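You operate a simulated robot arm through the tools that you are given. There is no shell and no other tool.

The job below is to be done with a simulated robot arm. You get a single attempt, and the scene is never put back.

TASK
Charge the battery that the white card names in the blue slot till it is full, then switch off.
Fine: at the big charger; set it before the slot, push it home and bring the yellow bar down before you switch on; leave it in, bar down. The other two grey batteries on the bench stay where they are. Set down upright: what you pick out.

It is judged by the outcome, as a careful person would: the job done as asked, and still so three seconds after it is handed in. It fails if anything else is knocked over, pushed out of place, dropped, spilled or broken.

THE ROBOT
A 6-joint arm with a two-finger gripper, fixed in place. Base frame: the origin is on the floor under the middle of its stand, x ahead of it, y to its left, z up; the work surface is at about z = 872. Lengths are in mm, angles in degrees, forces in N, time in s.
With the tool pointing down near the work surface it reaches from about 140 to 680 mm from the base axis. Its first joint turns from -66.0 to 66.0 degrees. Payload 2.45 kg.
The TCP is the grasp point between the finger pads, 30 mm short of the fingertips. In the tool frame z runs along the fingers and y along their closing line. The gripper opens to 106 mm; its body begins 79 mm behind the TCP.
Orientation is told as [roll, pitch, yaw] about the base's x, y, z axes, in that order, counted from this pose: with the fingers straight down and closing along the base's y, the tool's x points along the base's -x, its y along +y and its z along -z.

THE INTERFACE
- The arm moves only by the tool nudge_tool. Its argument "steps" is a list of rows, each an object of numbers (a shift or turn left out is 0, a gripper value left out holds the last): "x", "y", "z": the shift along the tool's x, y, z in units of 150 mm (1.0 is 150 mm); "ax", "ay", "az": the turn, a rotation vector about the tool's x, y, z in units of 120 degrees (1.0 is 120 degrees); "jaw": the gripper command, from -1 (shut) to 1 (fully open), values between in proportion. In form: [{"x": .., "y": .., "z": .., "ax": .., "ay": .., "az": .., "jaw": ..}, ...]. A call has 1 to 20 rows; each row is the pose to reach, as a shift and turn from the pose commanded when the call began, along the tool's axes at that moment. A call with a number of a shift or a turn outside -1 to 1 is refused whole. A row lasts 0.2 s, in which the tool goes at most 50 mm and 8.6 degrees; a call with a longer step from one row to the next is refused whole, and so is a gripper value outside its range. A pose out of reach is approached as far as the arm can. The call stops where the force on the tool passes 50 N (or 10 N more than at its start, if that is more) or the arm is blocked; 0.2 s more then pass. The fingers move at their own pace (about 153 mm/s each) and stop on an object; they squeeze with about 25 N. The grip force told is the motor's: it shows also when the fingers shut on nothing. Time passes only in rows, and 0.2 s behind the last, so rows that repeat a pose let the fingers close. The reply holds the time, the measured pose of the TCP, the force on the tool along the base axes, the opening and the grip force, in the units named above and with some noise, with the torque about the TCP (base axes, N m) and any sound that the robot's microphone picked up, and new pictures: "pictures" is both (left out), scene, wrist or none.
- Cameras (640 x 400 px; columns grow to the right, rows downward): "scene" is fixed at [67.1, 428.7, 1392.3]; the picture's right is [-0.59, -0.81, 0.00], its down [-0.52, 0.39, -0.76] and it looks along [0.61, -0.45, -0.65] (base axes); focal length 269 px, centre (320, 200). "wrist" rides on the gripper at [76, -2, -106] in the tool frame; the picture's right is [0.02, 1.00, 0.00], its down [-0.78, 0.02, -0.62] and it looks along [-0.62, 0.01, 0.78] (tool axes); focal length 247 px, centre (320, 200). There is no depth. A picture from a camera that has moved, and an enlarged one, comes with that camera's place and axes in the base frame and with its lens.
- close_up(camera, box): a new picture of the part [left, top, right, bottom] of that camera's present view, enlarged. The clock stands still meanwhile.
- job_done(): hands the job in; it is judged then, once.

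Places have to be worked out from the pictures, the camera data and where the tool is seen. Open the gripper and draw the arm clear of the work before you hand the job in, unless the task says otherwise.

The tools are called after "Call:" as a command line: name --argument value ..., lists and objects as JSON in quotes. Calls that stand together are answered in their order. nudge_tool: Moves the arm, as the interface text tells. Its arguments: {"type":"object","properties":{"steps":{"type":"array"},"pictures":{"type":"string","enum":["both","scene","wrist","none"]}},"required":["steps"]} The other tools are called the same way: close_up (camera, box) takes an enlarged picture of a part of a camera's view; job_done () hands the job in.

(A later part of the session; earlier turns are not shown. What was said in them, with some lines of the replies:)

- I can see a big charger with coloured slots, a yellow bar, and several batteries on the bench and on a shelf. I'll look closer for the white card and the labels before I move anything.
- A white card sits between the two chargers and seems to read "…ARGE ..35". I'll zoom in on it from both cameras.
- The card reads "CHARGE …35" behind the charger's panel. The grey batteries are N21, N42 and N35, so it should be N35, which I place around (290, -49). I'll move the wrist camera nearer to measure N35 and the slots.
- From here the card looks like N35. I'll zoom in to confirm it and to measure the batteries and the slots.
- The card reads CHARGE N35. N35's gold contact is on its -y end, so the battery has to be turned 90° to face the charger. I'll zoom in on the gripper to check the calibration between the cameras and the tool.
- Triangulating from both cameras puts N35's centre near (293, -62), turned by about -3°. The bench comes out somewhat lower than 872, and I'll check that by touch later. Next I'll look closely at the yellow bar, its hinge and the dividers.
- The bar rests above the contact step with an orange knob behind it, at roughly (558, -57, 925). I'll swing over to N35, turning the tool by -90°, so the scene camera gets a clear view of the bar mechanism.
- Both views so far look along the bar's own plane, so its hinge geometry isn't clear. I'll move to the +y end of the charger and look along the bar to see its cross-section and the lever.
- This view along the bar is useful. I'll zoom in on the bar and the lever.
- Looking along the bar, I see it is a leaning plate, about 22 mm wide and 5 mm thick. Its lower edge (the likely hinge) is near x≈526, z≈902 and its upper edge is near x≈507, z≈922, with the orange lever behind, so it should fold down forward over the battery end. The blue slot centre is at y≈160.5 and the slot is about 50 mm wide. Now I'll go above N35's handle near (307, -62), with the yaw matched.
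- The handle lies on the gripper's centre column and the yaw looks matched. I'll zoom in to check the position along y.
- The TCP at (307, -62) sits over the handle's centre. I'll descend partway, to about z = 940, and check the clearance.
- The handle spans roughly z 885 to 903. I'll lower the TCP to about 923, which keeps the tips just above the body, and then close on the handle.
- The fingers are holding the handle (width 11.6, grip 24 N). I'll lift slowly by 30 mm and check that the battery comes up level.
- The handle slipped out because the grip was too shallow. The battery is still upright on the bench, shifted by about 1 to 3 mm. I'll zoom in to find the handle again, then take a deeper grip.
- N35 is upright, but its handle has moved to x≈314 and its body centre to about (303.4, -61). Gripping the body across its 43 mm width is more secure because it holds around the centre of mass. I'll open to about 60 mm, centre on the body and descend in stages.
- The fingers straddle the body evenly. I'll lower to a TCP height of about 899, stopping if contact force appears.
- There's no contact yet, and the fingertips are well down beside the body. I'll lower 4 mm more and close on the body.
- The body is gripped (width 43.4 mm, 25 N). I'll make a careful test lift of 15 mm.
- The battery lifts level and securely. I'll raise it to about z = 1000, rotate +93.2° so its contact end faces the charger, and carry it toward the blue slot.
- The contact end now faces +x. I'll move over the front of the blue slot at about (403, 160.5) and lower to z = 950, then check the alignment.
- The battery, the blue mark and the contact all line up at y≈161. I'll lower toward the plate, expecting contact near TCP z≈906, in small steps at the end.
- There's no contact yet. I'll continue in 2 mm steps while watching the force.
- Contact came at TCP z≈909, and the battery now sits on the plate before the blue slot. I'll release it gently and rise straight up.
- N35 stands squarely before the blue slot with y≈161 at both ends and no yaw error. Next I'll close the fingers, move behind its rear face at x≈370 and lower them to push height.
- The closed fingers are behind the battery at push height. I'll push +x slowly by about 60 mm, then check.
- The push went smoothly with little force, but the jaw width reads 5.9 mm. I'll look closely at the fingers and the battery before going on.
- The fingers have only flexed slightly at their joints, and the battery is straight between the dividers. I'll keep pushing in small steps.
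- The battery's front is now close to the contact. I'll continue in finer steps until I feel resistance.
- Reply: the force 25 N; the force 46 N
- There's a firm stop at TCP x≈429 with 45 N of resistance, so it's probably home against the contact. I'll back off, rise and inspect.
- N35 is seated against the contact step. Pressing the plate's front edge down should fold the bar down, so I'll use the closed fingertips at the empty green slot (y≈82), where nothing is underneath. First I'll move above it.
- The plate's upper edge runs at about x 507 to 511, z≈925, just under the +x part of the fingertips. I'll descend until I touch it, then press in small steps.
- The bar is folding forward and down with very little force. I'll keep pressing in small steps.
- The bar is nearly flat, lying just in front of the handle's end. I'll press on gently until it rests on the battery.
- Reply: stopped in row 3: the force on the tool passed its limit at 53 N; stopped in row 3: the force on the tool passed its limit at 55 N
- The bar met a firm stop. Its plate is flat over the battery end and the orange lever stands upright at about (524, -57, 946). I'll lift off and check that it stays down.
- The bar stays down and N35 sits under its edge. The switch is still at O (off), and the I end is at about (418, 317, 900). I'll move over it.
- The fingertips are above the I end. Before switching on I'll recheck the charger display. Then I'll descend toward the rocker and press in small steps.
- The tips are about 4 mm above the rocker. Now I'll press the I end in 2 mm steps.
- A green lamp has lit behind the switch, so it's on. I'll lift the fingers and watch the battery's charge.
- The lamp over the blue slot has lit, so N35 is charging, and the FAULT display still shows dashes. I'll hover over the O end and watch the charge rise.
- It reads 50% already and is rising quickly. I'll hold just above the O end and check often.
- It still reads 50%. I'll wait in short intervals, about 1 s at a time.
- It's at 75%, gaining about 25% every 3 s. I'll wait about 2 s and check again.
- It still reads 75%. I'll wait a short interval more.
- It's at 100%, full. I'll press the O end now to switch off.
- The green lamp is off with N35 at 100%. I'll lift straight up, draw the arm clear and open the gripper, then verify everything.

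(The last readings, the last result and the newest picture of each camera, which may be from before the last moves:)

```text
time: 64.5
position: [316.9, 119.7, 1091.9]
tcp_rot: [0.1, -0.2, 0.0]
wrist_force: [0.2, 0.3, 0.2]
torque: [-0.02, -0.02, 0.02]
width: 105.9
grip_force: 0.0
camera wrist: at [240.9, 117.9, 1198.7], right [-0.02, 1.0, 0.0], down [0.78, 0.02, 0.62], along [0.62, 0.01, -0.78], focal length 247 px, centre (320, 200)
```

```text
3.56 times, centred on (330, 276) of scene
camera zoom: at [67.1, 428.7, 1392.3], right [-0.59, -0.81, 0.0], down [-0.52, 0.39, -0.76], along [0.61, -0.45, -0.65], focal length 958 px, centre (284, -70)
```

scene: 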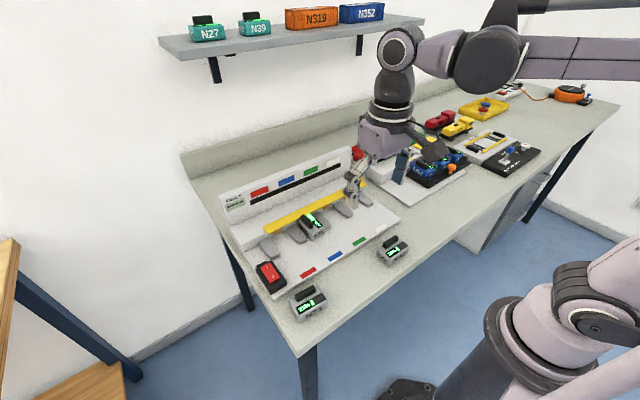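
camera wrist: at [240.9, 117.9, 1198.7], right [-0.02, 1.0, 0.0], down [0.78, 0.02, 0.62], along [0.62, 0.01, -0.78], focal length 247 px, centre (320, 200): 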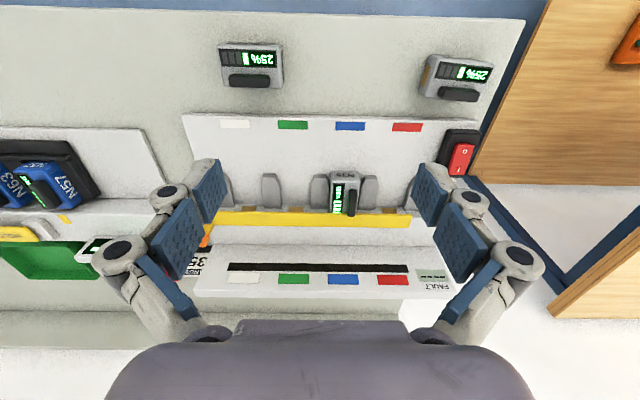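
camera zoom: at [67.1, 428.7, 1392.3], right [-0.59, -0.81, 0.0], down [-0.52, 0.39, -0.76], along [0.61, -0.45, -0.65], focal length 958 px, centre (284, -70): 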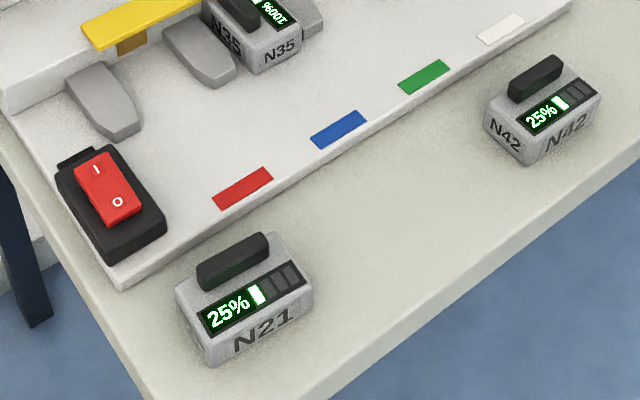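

Everything checks out:
- N35 shows 100% in the blue slot with the bar down.
- The switch is off, the lamps are dark and there is no fault.
- N21 and N42 are unmoved.

I'll raise the arm a little further clear before handing in.

Call:
nudge_tool --steps '[{"z": -0.2, "jaw": 1}, {"z": -0.4, "jaw": 1}, {"z": -0.6, "jaw": 1}, {"z": -0.6, "jaw": 1}, {"z": -0.6, "jaw": 1}, {"z": -0.6, "jaw": 1}]' --pictures "both"

Call:
close_up --camera "scene" --box '[210, 150, 400, 290]'

```text
time: 65.9
position: [317.4, 121.0, 1183.5]
tcp_rot: [0.1, -0.2, 0.0]
wrist_force: [0.3, 0.6, -0.5]
torque: [0.02, -0.01, 0.0]
width: 106.0
grip_force: 0.0
camera wrist: at [240.6, 118.8, 1289.9], right [-0.02, 1.0, 0.0], down [0.78, 0.02, 0.62], along [0.62, 0.01, -0.78], focal length 247 px, centre (320, 200)
```

scene: 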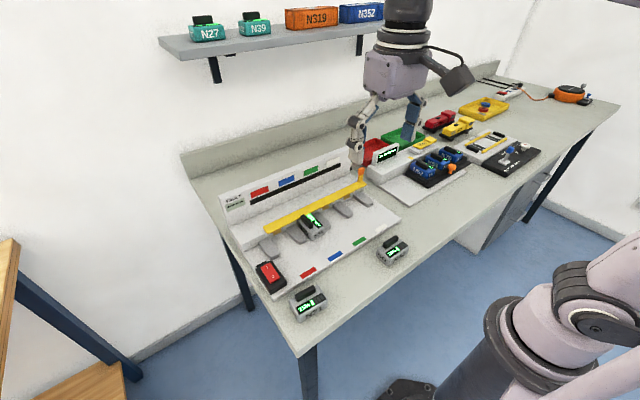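
wrist: 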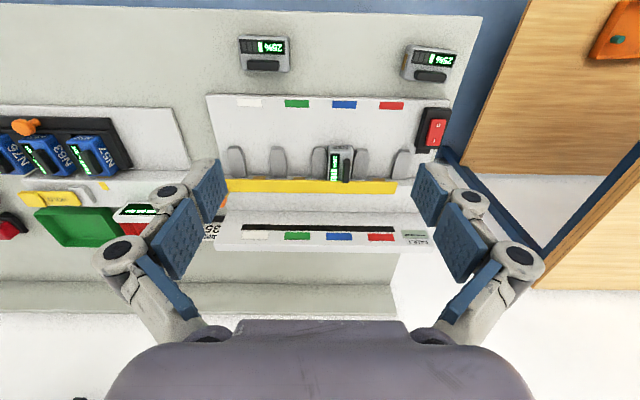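

```text
2.86 times, centred on (305, 220) of scene
camera zoom: at [67.1, 428.7, 1392.3], right [-0.59, -0.81, 0.0], down [-0.52, 0.39, -0.76], along [0.61, -0.45, -0.65], focal length 770 px, centre (363, 143)
```

zoom: 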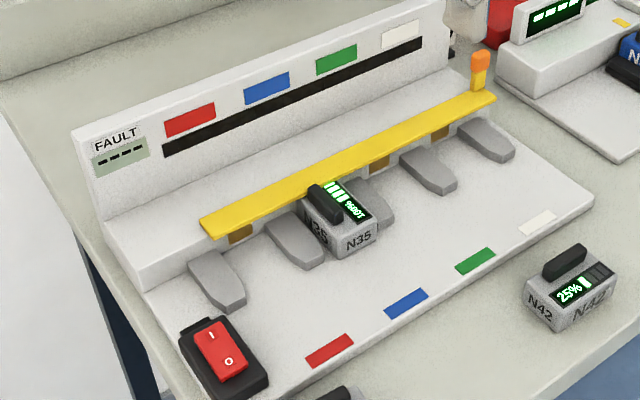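

The final view is stable: N35 is full in the blue slot, the bar is down, the switch is off, the gripper is open and the arm is clear. I'm handing the job in.

Call:
job_done

```text
The job is handed in.
```

I charged N35, the battery named on the white card, to 100% in the blue slot and then switched the charger off. It's still in the slot with the yellow bar down over it. I set it in front of the slot, pushed it home and brought the bar down before switching on.

- **Slip on the first pick:** the gripper lost N35's handle on the first lift. The battery stayed upright and shifted about 7 mm on the bench. I then gripped it by the body instead.
- **Everything else:** N21 and N42 stayed where they were. The charger shows no fault, the gripper is open and the arm is clear.
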